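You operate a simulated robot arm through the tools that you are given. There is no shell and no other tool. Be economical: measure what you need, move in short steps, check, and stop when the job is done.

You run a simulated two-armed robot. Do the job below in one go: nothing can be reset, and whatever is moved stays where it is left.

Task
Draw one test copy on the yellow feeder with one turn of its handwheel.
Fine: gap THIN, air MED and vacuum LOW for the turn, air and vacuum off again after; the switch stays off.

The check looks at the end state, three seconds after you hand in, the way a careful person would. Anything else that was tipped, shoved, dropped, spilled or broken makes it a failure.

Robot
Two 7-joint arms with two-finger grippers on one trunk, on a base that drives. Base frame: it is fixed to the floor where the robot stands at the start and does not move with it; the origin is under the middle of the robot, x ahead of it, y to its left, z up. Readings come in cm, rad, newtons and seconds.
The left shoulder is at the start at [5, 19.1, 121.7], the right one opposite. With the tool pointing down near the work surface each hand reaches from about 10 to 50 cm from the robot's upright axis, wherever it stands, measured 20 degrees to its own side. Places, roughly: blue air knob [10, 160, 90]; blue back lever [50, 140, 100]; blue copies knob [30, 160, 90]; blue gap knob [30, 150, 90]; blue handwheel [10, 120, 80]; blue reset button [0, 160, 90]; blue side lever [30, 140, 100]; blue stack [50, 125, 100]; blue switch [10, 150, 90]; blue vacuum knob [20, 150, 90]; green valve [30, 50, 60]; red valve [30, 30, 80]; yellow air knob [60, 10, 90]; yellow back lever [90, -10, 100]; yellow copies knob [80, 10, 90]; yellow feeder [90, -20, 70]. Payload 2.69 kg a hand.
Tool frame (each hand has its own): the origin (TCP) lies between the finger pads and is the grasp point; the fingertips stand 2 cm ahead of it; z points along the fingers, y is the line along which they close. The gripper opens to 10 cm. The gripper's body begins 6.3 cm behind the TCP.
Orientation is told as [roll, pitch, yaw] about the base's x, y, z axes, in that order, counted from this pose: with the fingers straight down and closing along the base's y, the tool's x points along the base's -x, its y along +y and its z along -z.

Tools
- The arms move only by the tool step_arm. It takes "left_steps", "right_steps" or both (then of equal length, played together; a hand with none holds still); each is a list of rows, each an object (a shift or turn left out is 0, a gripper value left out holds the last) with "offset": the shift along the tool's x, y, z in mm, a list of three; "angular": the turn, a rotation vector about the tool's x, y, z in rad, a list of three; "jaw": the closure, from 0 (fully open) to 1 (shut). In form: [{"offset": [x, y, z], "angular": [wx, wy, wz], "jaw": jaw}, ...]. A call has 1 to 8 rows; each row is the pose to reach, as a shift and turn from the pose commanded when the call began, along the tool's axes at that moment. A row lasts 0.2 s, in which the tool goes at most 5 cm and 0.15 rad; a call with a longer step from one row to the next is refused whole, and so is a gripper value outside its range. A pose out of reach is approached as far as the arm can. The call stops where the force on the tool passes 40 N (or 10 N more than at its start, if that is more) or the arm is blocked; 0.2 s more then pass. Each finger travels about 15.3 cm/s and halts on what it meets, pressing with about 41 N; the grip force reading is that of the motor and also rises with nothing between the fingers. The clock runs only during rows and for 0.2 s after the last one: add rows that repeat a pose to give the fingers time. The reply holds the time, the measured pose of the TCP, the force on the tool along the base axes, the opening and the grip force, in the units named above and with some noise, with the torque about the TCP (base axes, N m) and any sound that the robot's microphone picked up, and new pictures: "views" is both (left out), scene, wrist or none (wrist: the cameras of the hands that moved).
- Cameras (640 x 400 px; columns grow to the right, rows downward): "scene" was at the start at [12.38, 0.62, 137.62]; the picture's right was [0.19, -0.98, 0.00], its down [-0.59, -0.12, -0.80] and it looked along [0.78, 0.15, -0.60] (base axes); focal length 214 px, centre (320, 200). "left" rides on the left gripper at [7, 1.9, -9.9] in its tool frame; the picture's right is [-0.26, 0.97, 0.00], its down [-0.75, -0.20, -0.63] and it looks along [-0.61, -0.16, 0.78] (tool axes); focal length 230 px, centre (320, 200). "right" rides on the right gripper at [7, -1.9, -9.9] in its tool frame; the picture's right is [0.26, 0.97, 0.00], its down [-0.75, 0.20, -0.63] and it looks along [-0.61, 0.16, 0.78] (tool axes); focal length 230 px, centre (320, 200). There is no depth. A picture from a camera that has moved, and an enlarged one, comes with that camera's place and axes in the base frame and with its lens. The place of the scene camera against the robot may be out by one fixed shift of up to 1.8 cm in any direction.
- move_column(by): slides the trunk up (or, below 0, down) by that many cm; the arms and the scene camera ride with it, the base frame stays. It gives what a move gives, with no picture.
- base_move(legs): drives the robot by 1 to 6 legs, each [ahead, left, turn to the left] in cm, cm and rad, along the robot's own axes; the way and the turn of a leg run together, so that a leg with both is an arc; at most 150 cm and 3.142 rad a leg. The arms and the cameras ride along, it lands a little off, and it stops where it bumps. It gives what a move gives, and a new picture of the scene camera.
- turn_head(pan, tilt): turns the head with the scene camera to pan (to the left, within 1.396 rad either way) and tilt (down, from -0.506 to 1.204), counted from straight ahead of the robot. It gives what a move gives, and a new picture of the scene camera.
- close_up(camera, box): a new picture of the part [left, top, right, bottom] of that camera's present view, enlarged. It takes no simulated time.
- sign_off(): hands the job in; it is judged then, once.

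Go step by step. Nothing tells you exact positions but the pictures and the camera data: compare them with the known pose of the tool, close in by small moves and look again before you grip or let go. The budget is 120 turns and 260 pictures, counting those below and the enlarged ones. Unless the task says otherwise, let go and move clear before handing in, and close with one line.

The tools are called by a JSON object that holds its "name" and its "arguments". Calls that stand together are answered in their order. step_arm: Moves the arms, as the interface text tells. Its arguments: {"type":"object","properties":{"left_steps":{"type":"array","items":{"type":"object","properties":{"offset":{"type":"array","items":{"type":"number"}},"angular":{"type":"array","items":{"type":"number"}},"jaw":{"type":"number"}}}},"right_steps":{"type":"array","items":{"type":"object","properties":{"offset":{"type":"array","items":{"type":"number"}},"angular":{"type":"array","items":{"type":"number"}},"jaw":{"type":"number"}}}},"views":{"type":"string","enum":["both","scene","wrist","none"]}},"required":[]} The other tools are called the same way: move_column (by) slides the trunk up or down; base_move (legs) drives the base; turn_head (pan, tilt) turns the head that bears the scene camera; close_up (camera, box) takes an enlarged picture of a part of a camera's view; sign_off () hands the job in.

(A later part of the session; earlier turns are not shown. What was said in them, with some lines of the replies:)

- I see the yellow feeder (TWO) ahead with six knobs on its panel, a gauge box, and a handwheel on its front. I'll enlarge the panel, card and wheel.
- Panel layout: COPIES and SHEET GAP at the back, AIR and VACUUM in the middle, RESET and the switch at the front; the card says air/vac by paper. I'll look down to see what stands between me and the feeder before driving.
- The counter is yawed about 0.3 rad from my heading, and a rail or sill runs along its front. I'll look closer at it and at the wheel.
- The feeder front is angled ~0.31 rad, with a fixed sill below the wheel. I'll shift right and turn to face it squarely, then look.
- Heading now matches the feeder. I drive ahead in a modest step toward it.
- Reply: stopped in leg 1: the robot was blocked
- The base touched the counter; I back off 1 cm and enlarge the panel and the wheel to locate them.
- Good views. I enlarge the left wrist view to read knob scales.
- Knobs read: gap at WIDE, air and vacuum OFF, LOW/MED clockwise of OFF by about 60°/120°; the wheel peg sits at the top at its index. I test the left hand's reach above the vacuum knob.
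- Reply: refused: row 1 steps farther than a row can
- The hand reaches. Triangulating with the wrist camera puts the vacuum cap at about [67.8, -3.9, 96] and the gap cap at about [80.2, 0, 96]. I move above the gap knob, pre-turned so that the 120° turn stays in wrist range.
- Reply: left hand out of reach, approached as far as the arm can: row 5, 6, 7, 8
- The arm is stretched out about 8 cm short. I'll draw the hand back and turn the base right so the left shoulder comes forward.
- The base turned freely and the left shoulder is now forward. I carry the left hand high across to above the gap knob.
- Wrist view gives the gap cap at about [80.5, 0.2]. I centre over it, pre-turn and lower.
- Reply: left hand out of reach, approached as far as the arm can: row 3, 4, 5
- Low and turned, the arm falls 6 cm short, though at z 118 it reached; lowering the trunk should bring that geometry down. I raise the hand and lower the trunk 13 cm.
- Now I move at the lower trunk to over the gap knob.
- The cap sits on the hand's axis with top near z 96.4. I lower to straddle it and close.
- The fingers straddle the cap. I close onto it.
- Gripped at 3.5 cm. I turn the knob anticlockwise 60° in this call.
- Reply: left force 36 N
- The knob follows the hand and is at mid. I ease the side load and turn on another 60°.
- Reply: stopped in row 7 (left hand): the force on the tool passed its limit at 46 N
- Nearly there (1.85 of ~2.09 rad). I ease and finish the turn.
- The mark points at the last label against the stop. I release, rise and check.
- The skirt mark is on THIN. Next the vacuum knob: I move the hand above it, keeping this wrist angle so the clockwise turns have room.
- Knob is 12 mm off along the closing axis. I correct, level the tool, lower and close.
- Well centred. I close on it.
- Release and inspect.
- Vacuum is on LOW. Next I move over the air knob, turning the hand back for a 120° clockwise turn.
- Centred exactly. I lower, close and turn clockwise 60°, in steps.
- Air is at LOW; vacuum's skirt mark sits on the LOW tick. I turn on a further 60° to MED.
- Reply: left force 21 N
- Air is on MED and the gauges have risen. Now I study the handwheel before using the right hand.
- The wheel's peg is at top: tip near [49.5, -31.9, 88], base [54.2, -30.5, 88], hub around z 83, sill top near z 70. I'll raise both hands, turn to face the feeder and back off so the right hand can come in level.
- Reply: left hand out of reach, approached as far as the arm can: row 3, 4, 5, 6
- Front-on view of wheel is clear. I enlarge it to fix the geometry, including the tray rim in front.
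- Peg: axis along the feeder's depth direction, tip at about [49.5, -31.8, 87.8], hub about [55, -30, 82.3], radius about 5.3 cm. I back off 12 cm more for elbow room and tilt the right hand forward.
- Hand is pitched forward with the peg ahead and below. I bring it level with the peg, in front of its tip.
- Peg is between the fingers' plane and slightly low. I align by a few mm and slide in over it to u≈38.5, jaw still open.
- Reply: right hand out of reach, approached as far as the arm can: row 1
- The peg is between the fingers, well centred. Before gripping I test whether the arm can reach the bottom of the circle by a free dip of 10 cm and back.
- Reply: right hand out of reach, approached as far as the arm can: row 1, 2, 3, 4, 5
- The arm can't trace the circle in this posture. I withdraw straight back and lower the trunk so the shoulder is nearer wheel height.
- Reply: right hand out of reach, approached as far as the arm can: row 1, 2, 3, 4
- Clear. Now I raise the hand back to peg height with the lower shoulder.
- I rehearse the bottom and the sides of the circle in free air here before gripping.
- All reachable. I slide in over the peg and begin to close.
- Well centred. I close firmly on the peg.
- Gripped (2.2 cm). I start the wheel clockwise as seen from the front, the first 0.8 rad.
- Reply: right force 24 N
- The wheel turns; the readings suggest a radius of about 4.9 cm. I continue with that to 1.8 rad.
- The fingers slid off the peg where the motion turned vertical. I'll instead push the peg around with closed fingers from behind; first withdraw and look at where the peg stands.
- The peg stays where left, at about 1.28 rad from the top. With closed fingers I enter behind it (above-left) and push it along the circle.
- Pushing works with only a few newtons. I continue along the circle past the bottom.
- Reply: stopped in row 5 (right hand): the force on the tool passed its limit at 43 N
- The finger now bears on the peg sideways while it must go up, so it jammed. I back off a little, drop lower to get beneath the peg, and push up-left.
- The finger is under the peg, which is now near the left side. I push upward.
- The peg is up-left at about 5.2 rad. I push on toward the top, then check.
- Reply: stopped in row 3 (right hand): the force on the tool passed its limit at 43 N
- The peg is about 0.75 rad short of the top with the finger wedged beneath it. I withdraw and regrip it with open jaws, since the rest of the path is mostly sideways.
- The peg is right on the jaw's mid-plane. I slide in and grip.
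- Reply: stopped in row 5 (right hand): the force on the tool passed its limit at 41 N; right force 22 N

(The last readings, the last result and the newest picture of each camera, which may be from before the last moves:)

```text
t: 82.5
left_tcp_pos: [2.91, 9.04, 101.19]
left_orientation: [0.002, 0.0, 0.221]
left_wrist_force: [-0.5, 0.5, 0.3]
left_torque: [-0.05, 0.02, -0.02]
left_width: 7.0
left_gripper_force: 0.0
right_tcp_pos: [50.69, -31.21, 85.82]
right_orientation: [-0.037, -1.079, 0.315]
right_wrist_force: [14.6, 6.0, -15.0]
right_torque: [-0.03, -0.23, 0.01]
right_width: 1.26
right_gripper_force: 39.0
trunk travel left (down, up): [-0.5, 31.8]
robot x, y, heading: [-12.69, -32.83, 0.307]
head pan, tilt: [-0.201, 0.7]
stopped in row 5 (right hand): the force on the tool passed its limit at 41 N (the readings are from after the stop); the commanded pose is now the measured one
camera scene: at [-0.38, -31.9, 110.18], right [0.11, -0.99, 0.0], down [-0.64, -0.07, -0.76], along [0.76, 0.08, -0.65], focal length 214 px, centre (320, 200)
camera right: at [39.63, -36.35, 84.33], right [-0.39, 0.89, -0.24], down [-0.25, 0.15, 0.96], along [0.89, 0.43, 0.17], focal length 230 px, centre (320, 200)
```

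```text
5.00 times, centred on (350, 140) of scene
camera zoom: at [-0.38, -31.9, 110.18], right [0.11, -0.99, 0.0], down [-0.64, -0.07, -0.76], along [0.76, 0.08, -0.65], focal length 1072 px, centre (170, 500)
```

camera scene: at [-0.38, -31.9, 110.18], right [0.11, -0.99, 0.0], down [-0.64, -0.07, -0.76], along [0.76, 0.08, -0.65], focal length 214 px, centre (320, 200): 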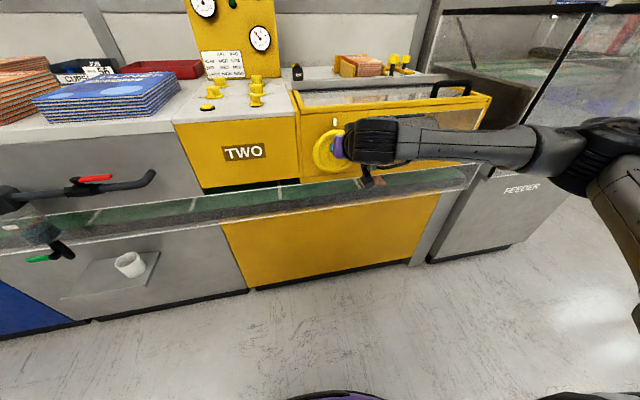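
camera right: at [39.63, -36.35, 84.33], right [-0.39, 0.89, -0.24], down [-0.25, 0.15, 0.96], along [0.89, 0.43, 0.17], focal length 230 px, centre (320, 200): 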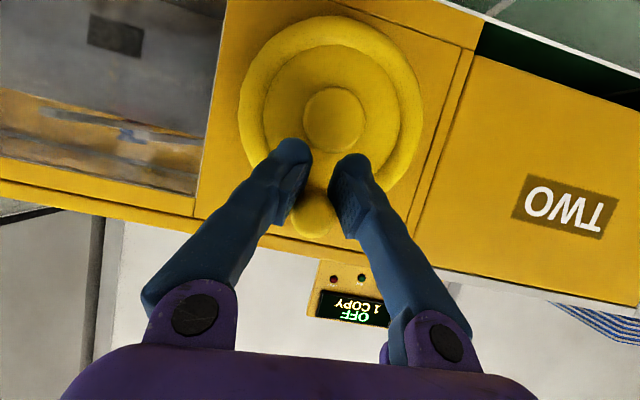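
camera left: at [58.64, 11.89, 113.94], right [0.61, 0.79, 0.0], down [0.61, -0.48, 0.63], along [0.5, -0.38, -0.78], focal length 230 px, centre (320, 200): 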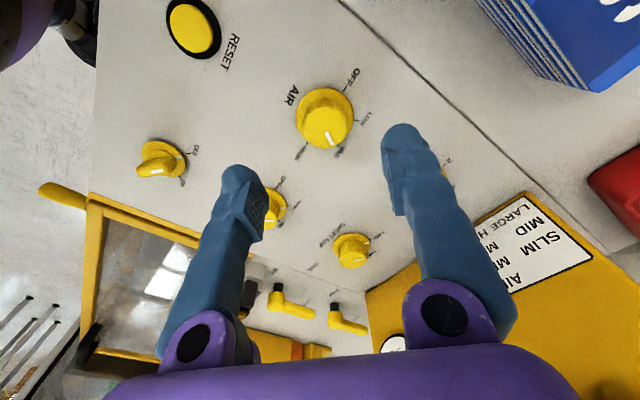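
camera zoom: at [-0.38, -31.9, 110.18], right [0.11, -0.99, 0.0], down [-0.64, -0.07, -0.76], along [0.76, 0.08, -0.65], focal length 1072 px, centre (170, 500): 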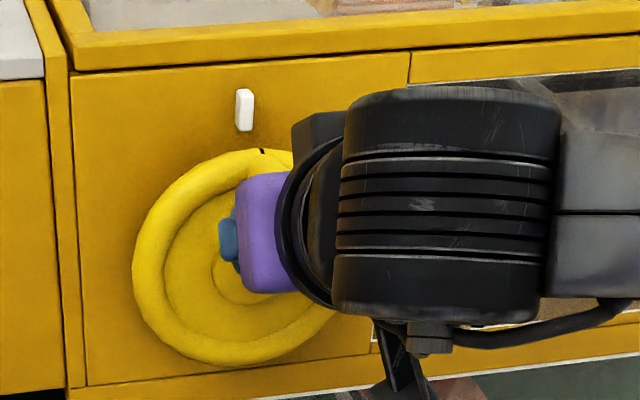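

The display now reads 1 COPY and the mark is back at the index. I release the peg and withdraw straight back.

{"name": "step_arm", "arguments": {"right_steps": [{"offset": [0, 0, 0], "jaw": 0.7}, {"offset": [0, 0, 0], "jaw": 0.4}, {"offset": [0, 0, 0], "jaw": 0.4}, {"offset": [15, 0, -30]}, {"offset": [30, 0, -62]}, {"offset": [30, 0, -90]}], "views": "both"}}

```text
t: 83.9
left_tcp_pos: [2.56, 8.97, 101.27]
left_orientation: [-0.001, -0.002, 0.221]
left_wrist_force: [-0.4, 0.1, -0.1]
left_torque: [-0.01, -0.01, -0.01]
left_width: 6.99
left_gripper_force: 0.0
right_tcp_pos: [41.28, -33.6, 87.81]
right_orientation: [-0.035, -1.088, 0.314]
right_wrist_force: [0.1, -0.1, -0.5]
right_torque: [0.03, -0.02, -0.01]
right_width: 5.99
right_gripper_force: 0.0
trunk travel left (down, up): [-0.5, 31.8]
robot x, y, heading: [-12.65, -33.03, 0.31]
head pan, tilt: [-0.201, 0.7]
camera scene: at [-0.65, -31.97, 110.19], right [0.11, -0.99, 0.0], down [-0.64, -0.07, -0.77], along [0.76, 0.08, -0.64], focal length 214 px, centre (320, 200)
camera right: at [30.25, -38.73, 86.3], right [-0.38, 0.89, -0.24], down [-0.26, 0.15, 0.95], along [0.89, 0.43, 0.17], focal length 230 px, centre (320, 200)
```

scene: 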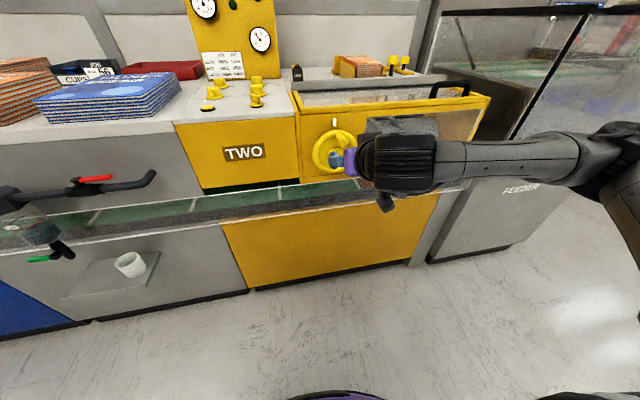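
right: 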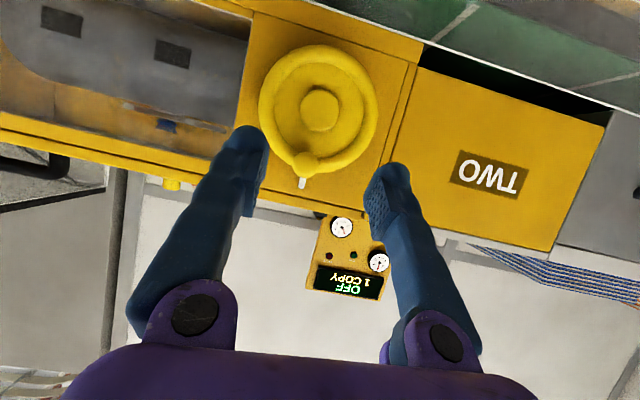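

One copy drawn. I raise the trunk 14 cm, then fold the right hand back as it was.

{"name": "move_column", "arguments": {"by": 14}}

{"name": "step_arm", "arguments": {"right_steps": [{"offset": [-7, 0, -28], "angular": [0, 0.135, 0]}, {"offset": [-13, -1, -57], "angular": [0, 0.27, 0]}, {"offset": [-20, -1, -85], "angular": [0, 0.405, 0]}, {"offset": [-27, -2, -114], "angular": [0, 0.54, 0]}, {"offset": [-33, -2, -142], "angular": [0, 0.675, 0]}, {"offset": [-40, -3, -170], "angular": [0, 0.81, 0]}, {"offset": [-46, -3, -199], "angular": [0, 0.945, 0]}, {"offset": [-53, -3, -227], "angular": [0, 1.08, 0]}], "views": "scene"}}

```text
t: 85.5
left_tcp_pos: [2.66, 9.11, 115.26]
left_orientation: [-0.002, -0.001, 0.22]
left_wrist_force: [0.8, 0.7, -0.5]
left_torque: [0.0, 0.02, -0.02]
left_width: 6.95
left_gripper_force: 0.0
right_tcp_pos: [41.23, -33.77, 101.95]
right_orientation: [-0.033, -1.088, 0.311]
right_wrist_force: [0.3, -1.1, 0.0]
right_torque: [-0.01, 0.0, -0.02]
right_width: 6.0
right_gripper_force: 0.1
trunk travel left (down, up): [-14.5, 17.8]
robot x, y, heading: [-12.82, -33.1, 0.312]
head pan, tilt: [-0.201, 0.7]
```

```text
t: 87.3
left_tcp_pos: [2.57, 8.97, 115.25]
left_orientation: [0.001, -0.001, 0.22]
left_wrist_force: [-0.7, -0.3, -0.1]
left_torque: [0.0, 0.01, 0.0]
left_width: 7.01
left_gripper_force: 0.0
right_tcp_pos: [24.15, -38.87, 116.89]
right_orientation: [-0.016, -0.007, 0.285]
right_wrist_force: [0.2, 0.4, 0.3]
right_torque: [-0.04, -0.03, 0.02]
right_width: 6.01
right_gripper_force: 0.1
trunk travel left (down, up): [-14.5, 17.8]
robot x, y, heading: [-13.01, -33.06, 0.309]
head pan, tilt: [-0.201, 0.7]
camera scene: at [-0.68, -31.96, 124.19], right [0.11, -0.99, 0.0], down [-0.64, -0.07, -0.77], along [0.76, 0.08, -0.64], focal length 214 px, centre (320, 200)
```

scene: 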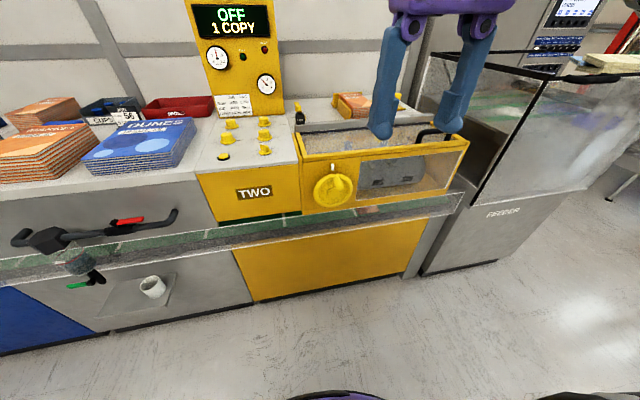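

Now back to the panel: ahead 33 cm and turn right 0.62.

{"name": "base_move", "arguments": {"legs": [[33, 0, 0], [0, 0, -0.62]]}}

{"name": "turn_head", "arguments": {"pan": 0.3, "tilt": 0.8}}

```text
t: 91.2
left_tcp_pos: [55.0, 1.76, 115.28]
left_orientation: [0.001, 0.0, -0.409]
left_wrist_force: [-0.3, 0.1, 0.2]
left_torque: [0.0, -0.01, -0.04]
left_width: 7.04
left_gripper_force: 0.2
right_tcp_pos: [44.38, -49.7, 116.9]
right_orientation: [-0.016, -0.008, -0.343]
right_wrist_force: [0.0, 0.0, -0.8]
right_torque: [-0.01, 0.02, -0.02]
right_width: 5.99
right_gripper_force: 0.0
trunk travel left (down, up): [-14.5, 17.8]
robot x, y, heading: [17.55, -23.21, -0.316]
head pan, tilt: [-0.201, 0.7]
camera scene: at [28.87, -29.8, 124.19], right [-0.5, -0.87, 0.0], down [-0.56, 0.32, -0.76], along [0.66, -0.38, -0.64], focal length 214 px, centre (320, 200)
```

scene: 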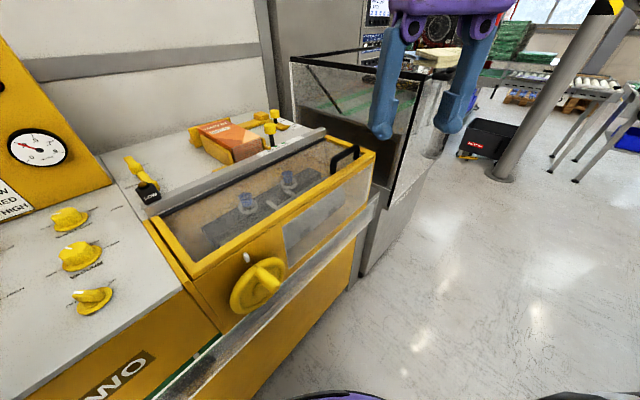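

```text
t: 92.1
left_tcp_pos: [54.93, 1.71, 115.27]
left_orientation: [-0.001, -0.001, -0.408]
left_wrist_force: [0.2, 0.3, -0.2]
left_torque: [0.01, 0.02, -0.05]
left_width: 6.97
left_gripper_force: 0.1
right_tcp_pos: [44.34, -49.68, 116.99]
right_orientation: [-0.016, -0.009, -0.343]
right_wrist_force: [-0.6, 0.2, -0.3]
right_torque: [0.0, 0.01, -0.02]
right_width: 6.01
right_gripper_force: 0.1
trunk travel left (down, up): [-14.5, 17.8]
robot x, y, heading: [17.75, -23.26, -0.318]
head pan, tilt: [0.3, 0.799]
camera scene: at [29.57, -25.73, 123.37], right [-0.02, -1.0, 0.0], down [-0.72, 0.01, -0.7], along [0.7, -0.01, -0.72], focal length 214 px, centre (320, 200)
```

scene: 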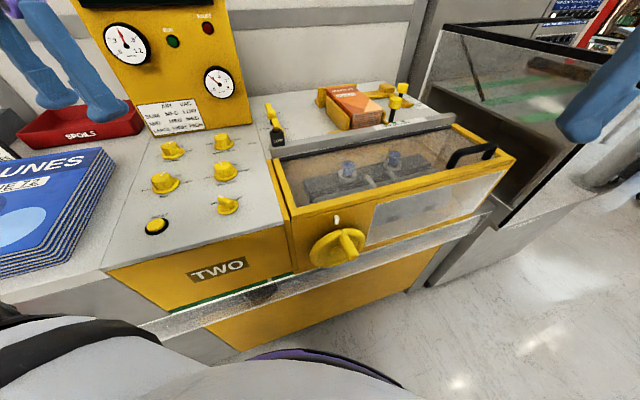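

I move the left hand above the air knob (last held at [64.5, 7.5]).

{"name": "step_arm", "arguments": {"left_steps": [{"offset": [-20, 25, 20]}, {"offset": [-40, 50, 40]}, {"offset": [-55, 75, 65]}, {"offset": [-65, 91, 95]}, {"offset": [-65, 91, 123]}, {"offset": [-65, 91, 123]}], "views": "wrist"}}

{"name": "close_up", "arguments": {"camera": "left", "box": [260, 80, 420, 180]}}

```text
t: 93.5
left_tcp_pos: [64.56, 7.49, 103.13]
left_orientation: [0.001, -0.002, -0.408]
left_wrist_force: [0.2, 0.0, 0.0]
left_torque: [0.03, 0.02, 0.01]
left_width: 6.97
left_gripper_force: 0.1
right_tcp_pos: [44.34, -49.58, 116.99]
right_orientation: [-0.016, -0.006, -0.343]
right_wrist_force: [-0.1, -0.2, -0.9]
right_torque: [-0.01, -0.02, 0.01]
right_width: 5.99
right_gripper_force: 0.0
trunk travel left (down, up): [-14.5, 17.8]
robot x, y, heading: [17.91, -23.34, -0.319]
head pan, tilt: [0.3, 0.799]
camera left: at [58.84, 12.11, 113.06], right [0.62, 0.78, 0.0], down [0.61, -0.48, 0.63], along [0.5, -0.39, -0.78], focal length 230 px, centre (320, 200)
```

left: 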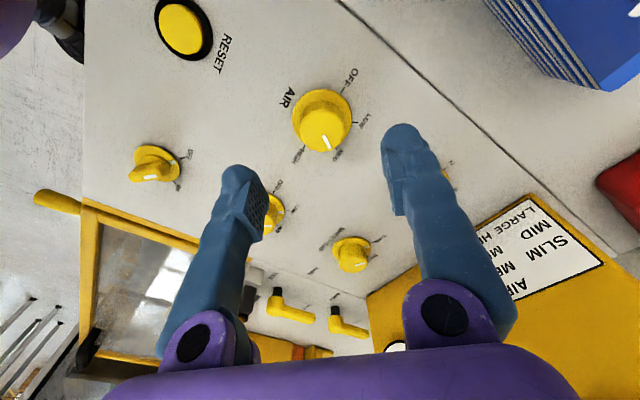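

```text
4.00 times, centred on (340, 130) of left
camera zoom: at [58.84, 12.11, 113.06], right [0.62, 0.78, 0.0], down [0.61, -0.48, 0.63], along [0.5, -0.39, -0.78], focal length 920 px, centre (240, 480)
```

zoom: 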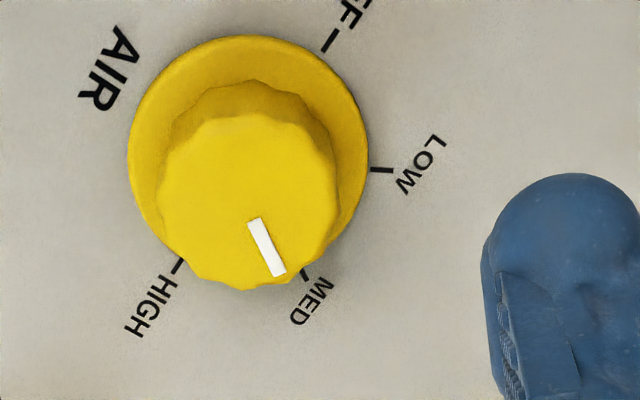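

Centred. Lower, grip, and turn anticlockwise back toward OFF.

{"name": "step_arm", "arguments": {"left_steps": [{"offset": [0, 1, 36]}, {"offset": [0, 1, 71]}, {"offset": [0, 1, 71], "jaw": 0.6}, {"offset": [0, 1, 71], "jaw": 0.8}, {"offset": [0, 1, 71], "jaw": 0.8}, {"offset": [0, 1, 71], "jaw": 0.8}], "views": "none"}}

{"name": "step_arm", "arguments": {"left_steps": [{"angular": [0, 0, -0.13]}, {"angular": [0, 0, -0.27]}, {"angular": [0, 0, -0.4]}, {"angular": [0, 0, -0.54]}, {"angular": [0, 0, -0.67]}, {"angular": [0, 0, -0.8]}, {"angular": [0, 0, -0.93]}, {"angular": [0, 0, -1.05]}], "views": "wrist"}}

```text
t: 94.9
left_tcp_pos: [64.56, 7.73, 95.72]
left_orientation: [0.0, -0.001, -0.404]
left_wrist_force: [11.0, 17.7, 4.2]
left_torque: [0.19, -0.37, 0.09]
left_width: 3.43
left_gripper_force: 45.5
right_tcp_pos: [44.5, -49.42, 116.92]
right_orientation: [-0.018, -0.008, -0.343]
right_wrist_force: [-0.1, -0.2, 0.0]
right_torque: [-0.01, -0.02, 0.04]
right_width: 6.0
right_gripper_force: 0.0
trunk travel left (down, up): [-14.5, 17.8]
robot x, y, heading: [17.91, -23.08, -0.319]
head pan, tilt: [0.3, 0.799]
```

```text
t: 96.7
left_tcp_pos: [64.49, 7.56, 95.8]
left_orientation: [0.001, 0.004, 0.644]
left_wrist_force: [0.8, -1.4, -10.6]
left_torque: [-0.29, 0.32, -0.04]
left_width: 3.43
left_gripper_force: 44.6
right_tcp_pos: [44.47, -49.66, 116.93]
right_orientation: [-0.015, -0.006, -0.343]
right_wrist_force: [-1.4, 0.4, -0.9]
right_torque: [0.0, 0.01, -0.01]
right_width: 5.99
right_gripper_force: 0.0
trunk travel left (down, up): [-14.5, 17.8]
robot x, y, heading: [18.31, -23.21, -0.318]
head pan, tilt: [0.3, 0.799]
camera left: at [57.85, 4.97, 105.7], right [-0.37, 0.93, 0.0], down [0.72, 0.29, 0.63], along [0.58, 0.23, -0.78], focal length 230 px, centre (320, 200)
```

left: 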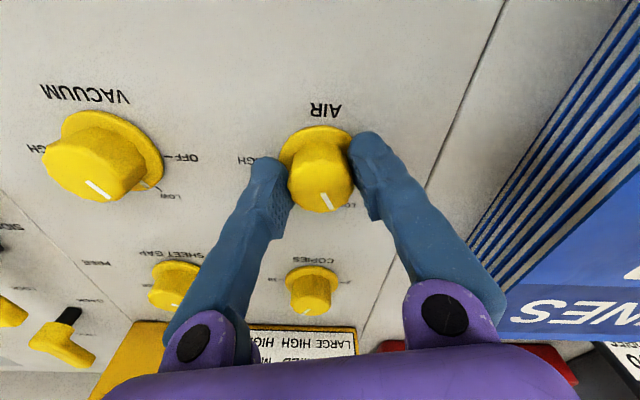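

{"name": "step_arm", "arguments": {"left_steps": [{"angular": [0, 0, -0.13]}, {"angular": [0, 0, -0.27]}, {"angular": [0, 0, -0.4]}, {"angular": [0, 0, -0.54]}, {"angular": [0, 0, -0.67]}, {"angular": [0, 0, -0.8]}, {"angular": [0, 0, -0.93]}, {"angular": [0, 0, -1.06]}], "views": "none"}}

{"name": "step_arm", "arguments": {"left_steps": [{"offset": [0, 0, 0], "jaw": 0.4}, {"offset": [0, 0, 0], "jaw": 0.3}, {"offset": [0, 0, -40]}, {"offset": [0, 0, -70]}, {"offset": [0, 0, -70]}], "views": "wrist"}}

{"name": "close_up", "arguments": {"camera": "left", "box": [220, 60, 420, 185]}}

```text
t: 98.5
left_tcp_pos: [64.77, 7.49, 95.73]
left_orientation: [-0.003, 0.001, 1.704]
left_wrist_force: [9.2, -16.0, -14.4]
left_torque: [-0.09, -0.31, -0.39]
left_width: 3.45
left_gripper_force: 45.1
right_tcp_pos: [44.44, -49.82, 116.77]
right_orientation: [-0.016, -0.004, -0.342]
right_wrist_force: [1.0, 0.6, 0.2]
right_torque: [0.0, 0.0, 0.05]
right_width: 6.01
right_gripper_force: 0.0
trunk travel left (down, up): [-14.5, 17.8]
robot x, y, heading: [17.72, -23.03, -0.314]
head pan, tilt: [0.3, 0.799]
```

```text
t: 99.7
left_tcp_pos: [64.25, 7.89, 103.07]
left_orientation: [0.0, -0.001, 1.703]
left_wrist_force: [-0.7, 0.1, 0.5]
left_torque: [0.03, -0.02, -0.01]
left_width: 7.01
left_gripper_force: 0.1
right_tcp_pos: [44.3, -49.68, 117.03]
right_orientation: [-0.014, -0.01, -0.344]
right_wrist_force: [-0.4, 0.4, 0.6]
right_torque: [-0.01, -0.04, -0.02]
right_width: 6.01
right_gripper_force: 0.0
trunk travel left (down, up): [-14.5, 17.8]
robot x, y, heading: [17.43, -23.17, -0.32]
head pan, tilt: [0.3, 0.799]
camera left: at [63.25, 0.76, 113.05], right [-0.99, 0.13, 0.0], down [0.1, 0.77, 0.63], along [0.08, 0.63, -0.78], focal length 230 px, centre (320, 200)
```

left: 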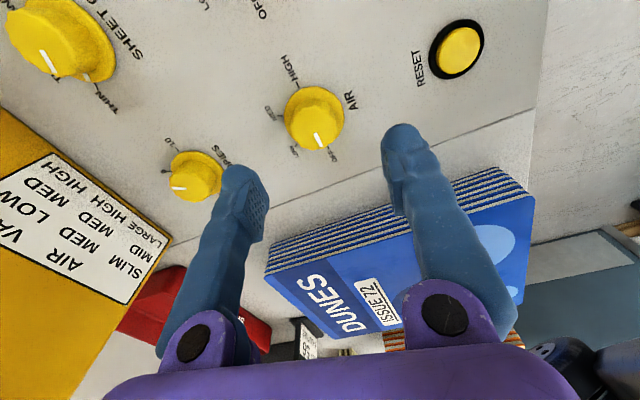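

```text
3.20 times, centred on (320, 122) of left
camera zoom: at [63.25, 0.76, 113.05], right [-0.99, 0.13, 0.0], down [0.1, 0.77, 0.63], along [0.08, 0.63, -0.78], focal length 736 px, centre (320, 448)
```

zoom: 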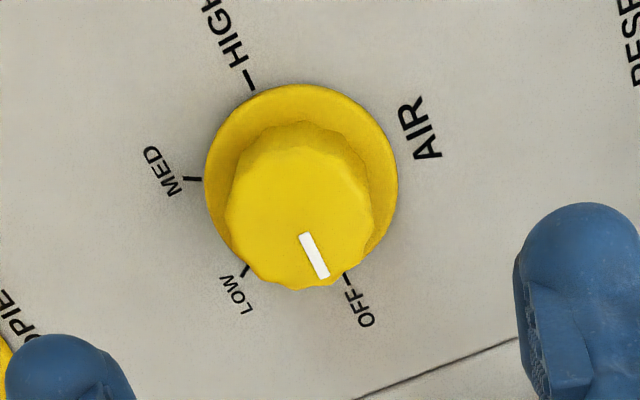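

Air is at OFF. Next over the vacuum knob with the hand pre-turned.

{"name": "step_arm", "arguments": {"left_steps": [{"offset": [16, -3, -10], "angular": [0, 0, 0.14]}, {"offset": [32, -6, -10], "angular": [0, 0, 0.28]}, {"offset": [48, -9, -10], "angular": [0, 0, 0.42]}, {"offset": [64, -12, -10], "angular": [0, 0, 0.56]}, {"offset": [80, -15, -10], "angular": [0, 0, 0.7]}, {"offset": [100, -18, -10], "angular": [0, 0, 0.84]}, {"offset": [123, -24, 0], "angular": [0, 0, 0.98]}, {"offset": [123, -24, 0], "angular": [0, 0, 1.05]}], "views": "wrist"}}

{"name": "close_up", "arguments": {"camera": "left", "box": [260, 80, 420, 180]}}

```text
t: 101.5
left_tcp_pos: [68.6, -4.18, 102.67]
left_orientation: [-0.002, -0.002, 0.65]
left_wrist_force: [0.2, -0.6, -0.3]
left_torque: [-0.01, -0.02, 0.0]
left_width: 7.01
left_gripper_force: 0.1
right_tcp_pos: [44.4, -49.65, 116.93]
right_orientation: [-0.016, -0.007, -0.343]
right_wrist_force: [0.8, -0.9, -0.2]
right_torque: [-0.05, 0.01, -0.02]
right_width: 6.03
right_gripper_force: 0.0
trunk travel left (down, up): [-14.5, 17.8]
robot x, y, heading: [18.24, -23.23, -0.322]
head pan, tilt: [0.3, 0.799]
camera left: at [61.9, -6.97, 112.67], right [-0.38, 0.93, 0.0], down [0.72, 0.29, 0.63], along [0.58, 0.24, -0.78], focal length 230 px, centre (320, 200)
```

left: 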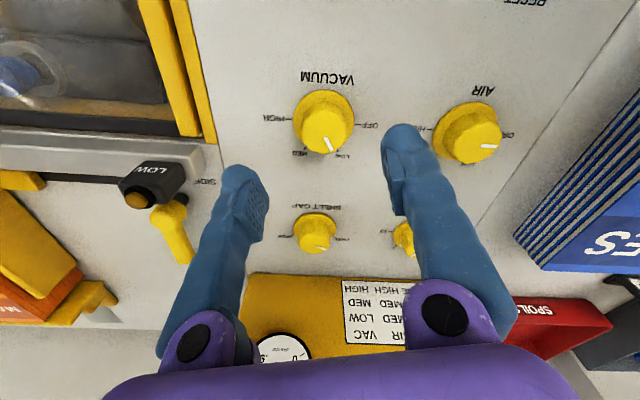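

```text
4.00 times, centred on (340, 130) of left
camera zoom: at [61.9, -6.97, 112.67], right [-0.38, 0.93, 0.0], down [0.72, 0.29, 0.63], along [0.58, 0.24, -0.78], focal length 920 px, centre (240, 480)
```

zoom: 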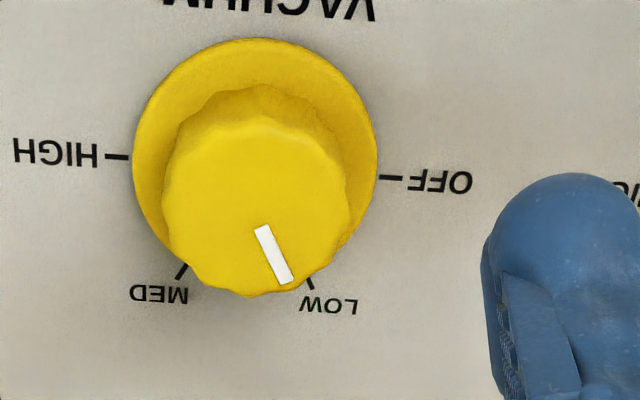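

{"name": "step_arm", "arguments": {"left_steps": [{"offset": [0, 3, 35]}, {"offset": [0, 3, 69]}, {"offset": [0, 3, 69], "jaw": 0.6}, {"offset": [0, 3, 69], "jaw": 0.8}, {"offset": [0, 3, 69], "jaw": 0.8}, {"offset": [0, 3, 69], "jaw": 0.8}], "views": "none"}}

{"name": "step_arm", "arguments": {"left_steps": [{"angular": [0, 0, -0.13]}, {"angular": [0, 0, -0.27]}, {"angular": [0, 0, -0.4]}, {"angular": [0, 0, -0.54]}, {"angular": [0, 0, -0.67]}, {"angular": [0, 0, -0.8]}, {"angular": [0, 0, -0.93]}, {"angular": [0, 0, -1.06]}], "views": "none"}}

{"name": "step_arm", "arguments": {"left_steps": [{"offset": [0, 0, 0], "jaw": 0.4}, {"offset": [0, 0, 0], "jaw": 0.3}, {"offset": [0, 0, -40]}, {"offset": [0, 0, -70]}, {"offset": [0, 0, -100]}], "views": "both"}}

{"name": "close_up", "arguments": {"camera": "left", "box": [220, 60, 420, 185]}}

```text
t: 102.9
left_tcp_pos: [68.48, -4.21, 95.94]
left_orientation: [-0.001, -0.001, 0.652]
left_wrist_force: [7.6, -9.0, -4.2]
left_torque: [0.1, -0.74, 0.0]
left_width: 3.48
left_gripper_force: 44.6
right_tcp_pos: [44.49, -49.7, 116.89]
right_orientation: [-0.014, -0.007, -0.343]
right_wrist_force: [0.0, 0.1, -0.2]
right_torque: [-0.04, -0.01, -0.02]
right_width: 6.01
right_gripper_force: 0.0
trunk travel left (down, up): [-14.5, 17.8]
robot x, y, heading: [17.82, -22.83, -0.316]
head pan, tilt: [0.3, 0.799]
```

```text
t: 104.7
left_tcp_pos: [68.51, -4.11, 95.9]
left_orientation: [-0.001, -0.001, 1.714]
left_wrist_force: [11.7, -12.3, -10.5]
left_torque: [-0.49, -0.26, -0.53]
left_width: 3.43
left_gripper_force: 44.9
right_tcp_pos: [44.44, -49.71, 116.73]
right_orientation: [-0.015, -0.006, -0.345]
right_wrist_force: [-0.1, -0.4, 0.2]
right_torque: [0.0, -0.04, 0.0]
right_width: 5.98
right_gripper_force: 0.0
trunk travel left (down, up): [-14.5, 17.8]
robot x, y, heading: [17.49, -22.95, -0.318]
head pan, tilt: [0.3, 0.799]
```

```text
t: 105.9
left_tcp_pos: [68.19, -4.01, 105.99]
left_orientation: [-0.001, 0.0, 1.71]
left_wrist_force: [-0.6, -0.3, 1.1]
left_torque: [0.0, -0.02, 0.02]
left_width: 6.99
left_gripper_force: 0.1
right_tcp_pos: [44.37, -49.75, 116.89]
right_orientation: [-0.015, -0.008, -0.343]
right_wrist_force: [-0.4, 0.1, 0.7]
right_torque: [0.02, 0.0, 0.04]
right_width: 6.01
right_gripper_force: 0.0
trunk travel left (down, up): [-14.5, 17.8]
robot x, y, heading: [17.95, -23.4, -0.315]
head pan, tilt: [0.3, 0.799]
camera scene: at [29.52, -25.75, 123.36], right [-0.02, -1.0, 0.0], down [-0.72, 0.01, -0.7], along [0.7, -0.01, -0.72], focal length 214 px, centre (320, 200)
camera left: at [67.31, -11.14, 115.95], right [-0.99, 0.12, 0.0], down [0.09, 0.77, 0.63], along [0.08, 0.63, -0.78], focal length 230 px, centre (320, 200)
```

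scene: 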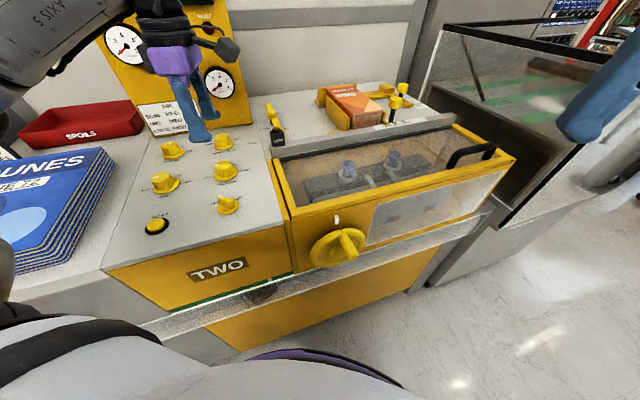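
left: 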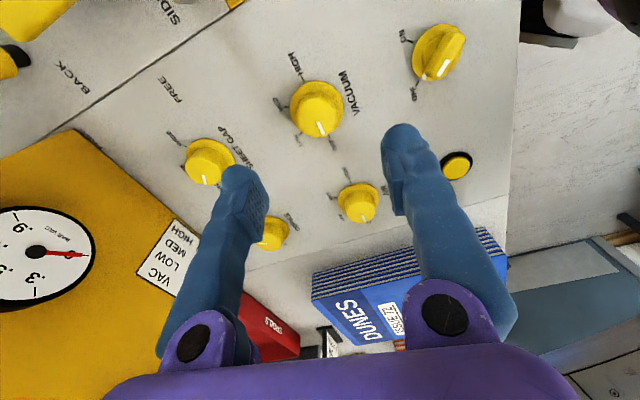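

```text
3.20 times, centred on (320, 122) of left
camera zoom: at [67.31, -11.14, 115.95], right [-0.99, 0.12, 0.0], down [0.09, 0.77, 0.63], along [0.08, 0.63, -0.78], focal length 736 px, centre (320, 448)
```

zoom: 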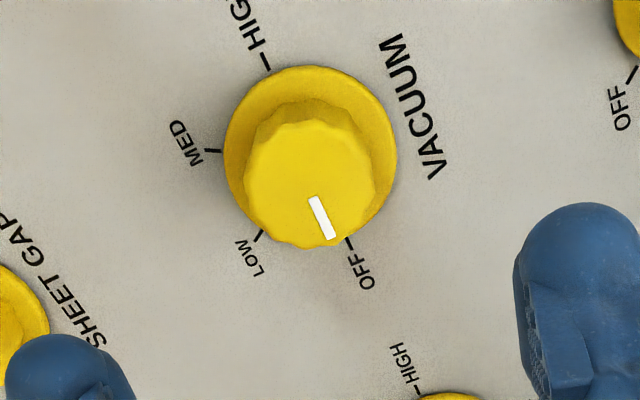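

Vacuum is at OFF. I move the left hand clear and make a last check of display, gauges, knobs and wheel.

{"name": "step_arm", "arguments": {"left_steps": [{"offset": [0, 0, -40]}, {"offset": [0, 45, -60]}, {"offset": [0, 90, -60]}, {"offset": [0, 130, -60]}, {"offset": [-40, 150, -60]}, {"offset": [-80, 150, -60]}, {"offset": [-110, 150, -60]}], "views": "scene"}}

{"name": "close_up", "arguments": {"camera": "scene", "box": [90, 0, 270, 120]}}

{"name": "close_up", "arguments": {"camera": "scene", "box": [130, 120, 270, 250]}}

{"name": "turn_head", "arguments": {"pan": 0.3, "tilt": 0.5}}

```text
t: 107.5
left_tcp_pos: [52.46, 2.39, 111.29]
left_orientation: [0.0, -0.001, 1.709]
left_wrist_force: [0.1, 0.0, -0.4]
left_torque: [0.02, 0.0, -0.01]
left_width: 6.99
left_gripper_force: 0.1
left hand out of reach, approached as far as the arm can: row 7
right_tcp_pos: [44.35, -49.68, 116.89]
right_orientation: [-0.015, -0.006, -0.344]
right_wrist_force: [0.0, 0.3, 0.4]
right_torque: [0.01, 0.01, 0.0]
right_width: 5.99
right_gripper_force: 0.0
trunk travel left (down, up): [-14.5, 17.8]
robot x, y, heading: [18.15, -23.32, -0.32]
head pan, tilt: [0.3, 0.799]
camera scene: at [29.53, -25.74, 123.37], right [-0.02, -1.0, 0.0], down [-0.72, 0.01, -0.7], along [0.7, -0.01, -0.72], focal length 214 px, centre (320, 200)
```

scene: 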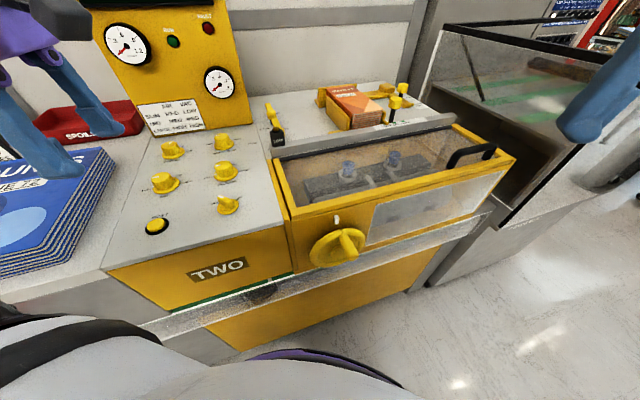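

```text
3.33 times, centred on (180, 60) of scene
camera zoom: at [29.53, -25.74, 123.37], right [-0.02, -1.0, 0.0], down [-0.72, 0.01, -0.7], along [0.7, -0.01, -0.72], focal length 715 px, centre (787, 667)
```

zoom: 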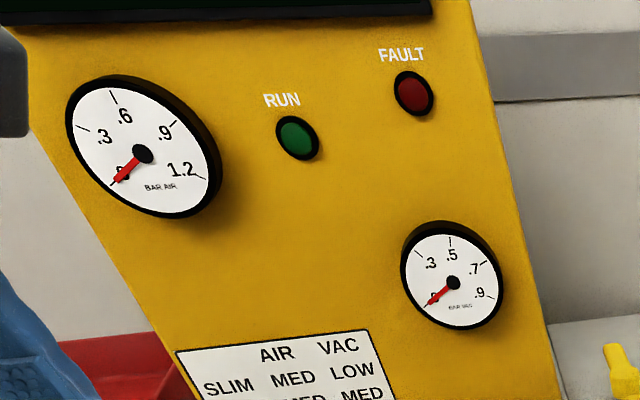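

```text
3.08 times, centred on (200, 185) of scene
camera zoom: at [29.53, -25.74, 123.37], right [-0.02, -1.0, 0.0], down [-0.72, 0.01, -0.7], along [0.7, -0.01, -0.72], focal length 660 px, centre (689, 246)
```

zoom: 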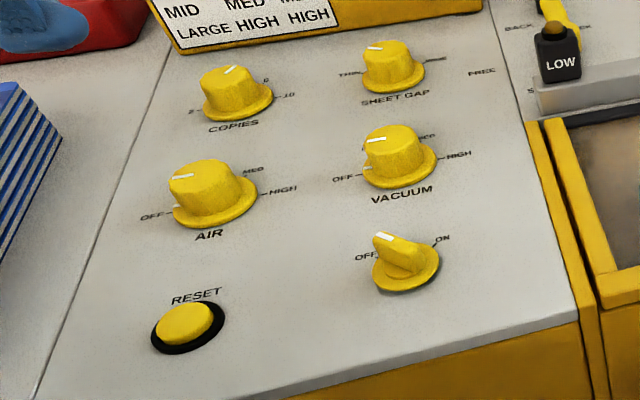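

```text
t: 108.3
left_tcp_pos: [52.45, 2.43, 111.32]
left_orientation: [0.0, 0.0, 1.712]
left_wrist_force: [-0.2, 0.2, 0.2]
left_torque: [0.01, 0.0, 0.0]
left_width: 7.02
left_gripper_force: 0.0
right_tcp_pos: [44.3, -49.6, 117.02]
right_orientation: [-0.015, -0.007, -0.344]
right_wrist_force: [0.1, 0.0, 0.7]
right_torque: [-0.01, 0.06, -0.02]
right_width: 5.99
right_gripper_force: 0.0
trunk travel left (down, up): [-14.5, 17.8]
robot x, y, heading: [17.59, -23.04, -0.319]
head pan, tilt: [0.3, 0.499]
camera scene: at [30.6, -25.74, 125.95], right [-0.02, -1.0, 0.0], down [-0.48, 0.01, -0.88], along [0.88, -0.02, -0.48], focal length 214 px, centre (320, 200)
```

scene: 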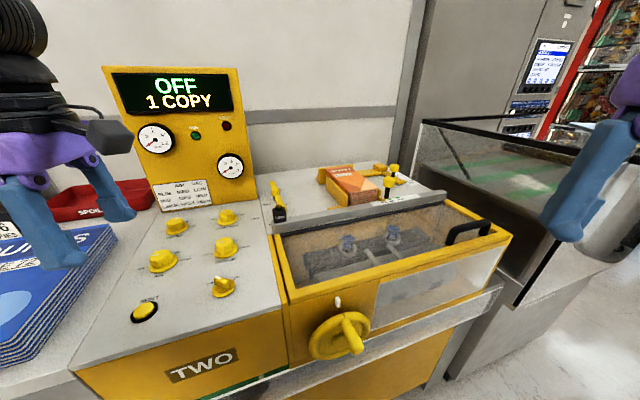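

The display reads OFF and 1 COPY, both gauges are at zero, gap is on THIN, and air, vacuum and the switch are off. No fault shows, both hands are clear, and I hand in.

{"name": "sign_off", "arguments": {}}

```text
The job is handed in.
```

I drew one test copy on the yellow feeder with one clockwise turn of the handwheel, at gap THIN, air MED and vacuum LOW. Air and vacuum are off again, the switch stayed off, and the display reads 1 COPY.
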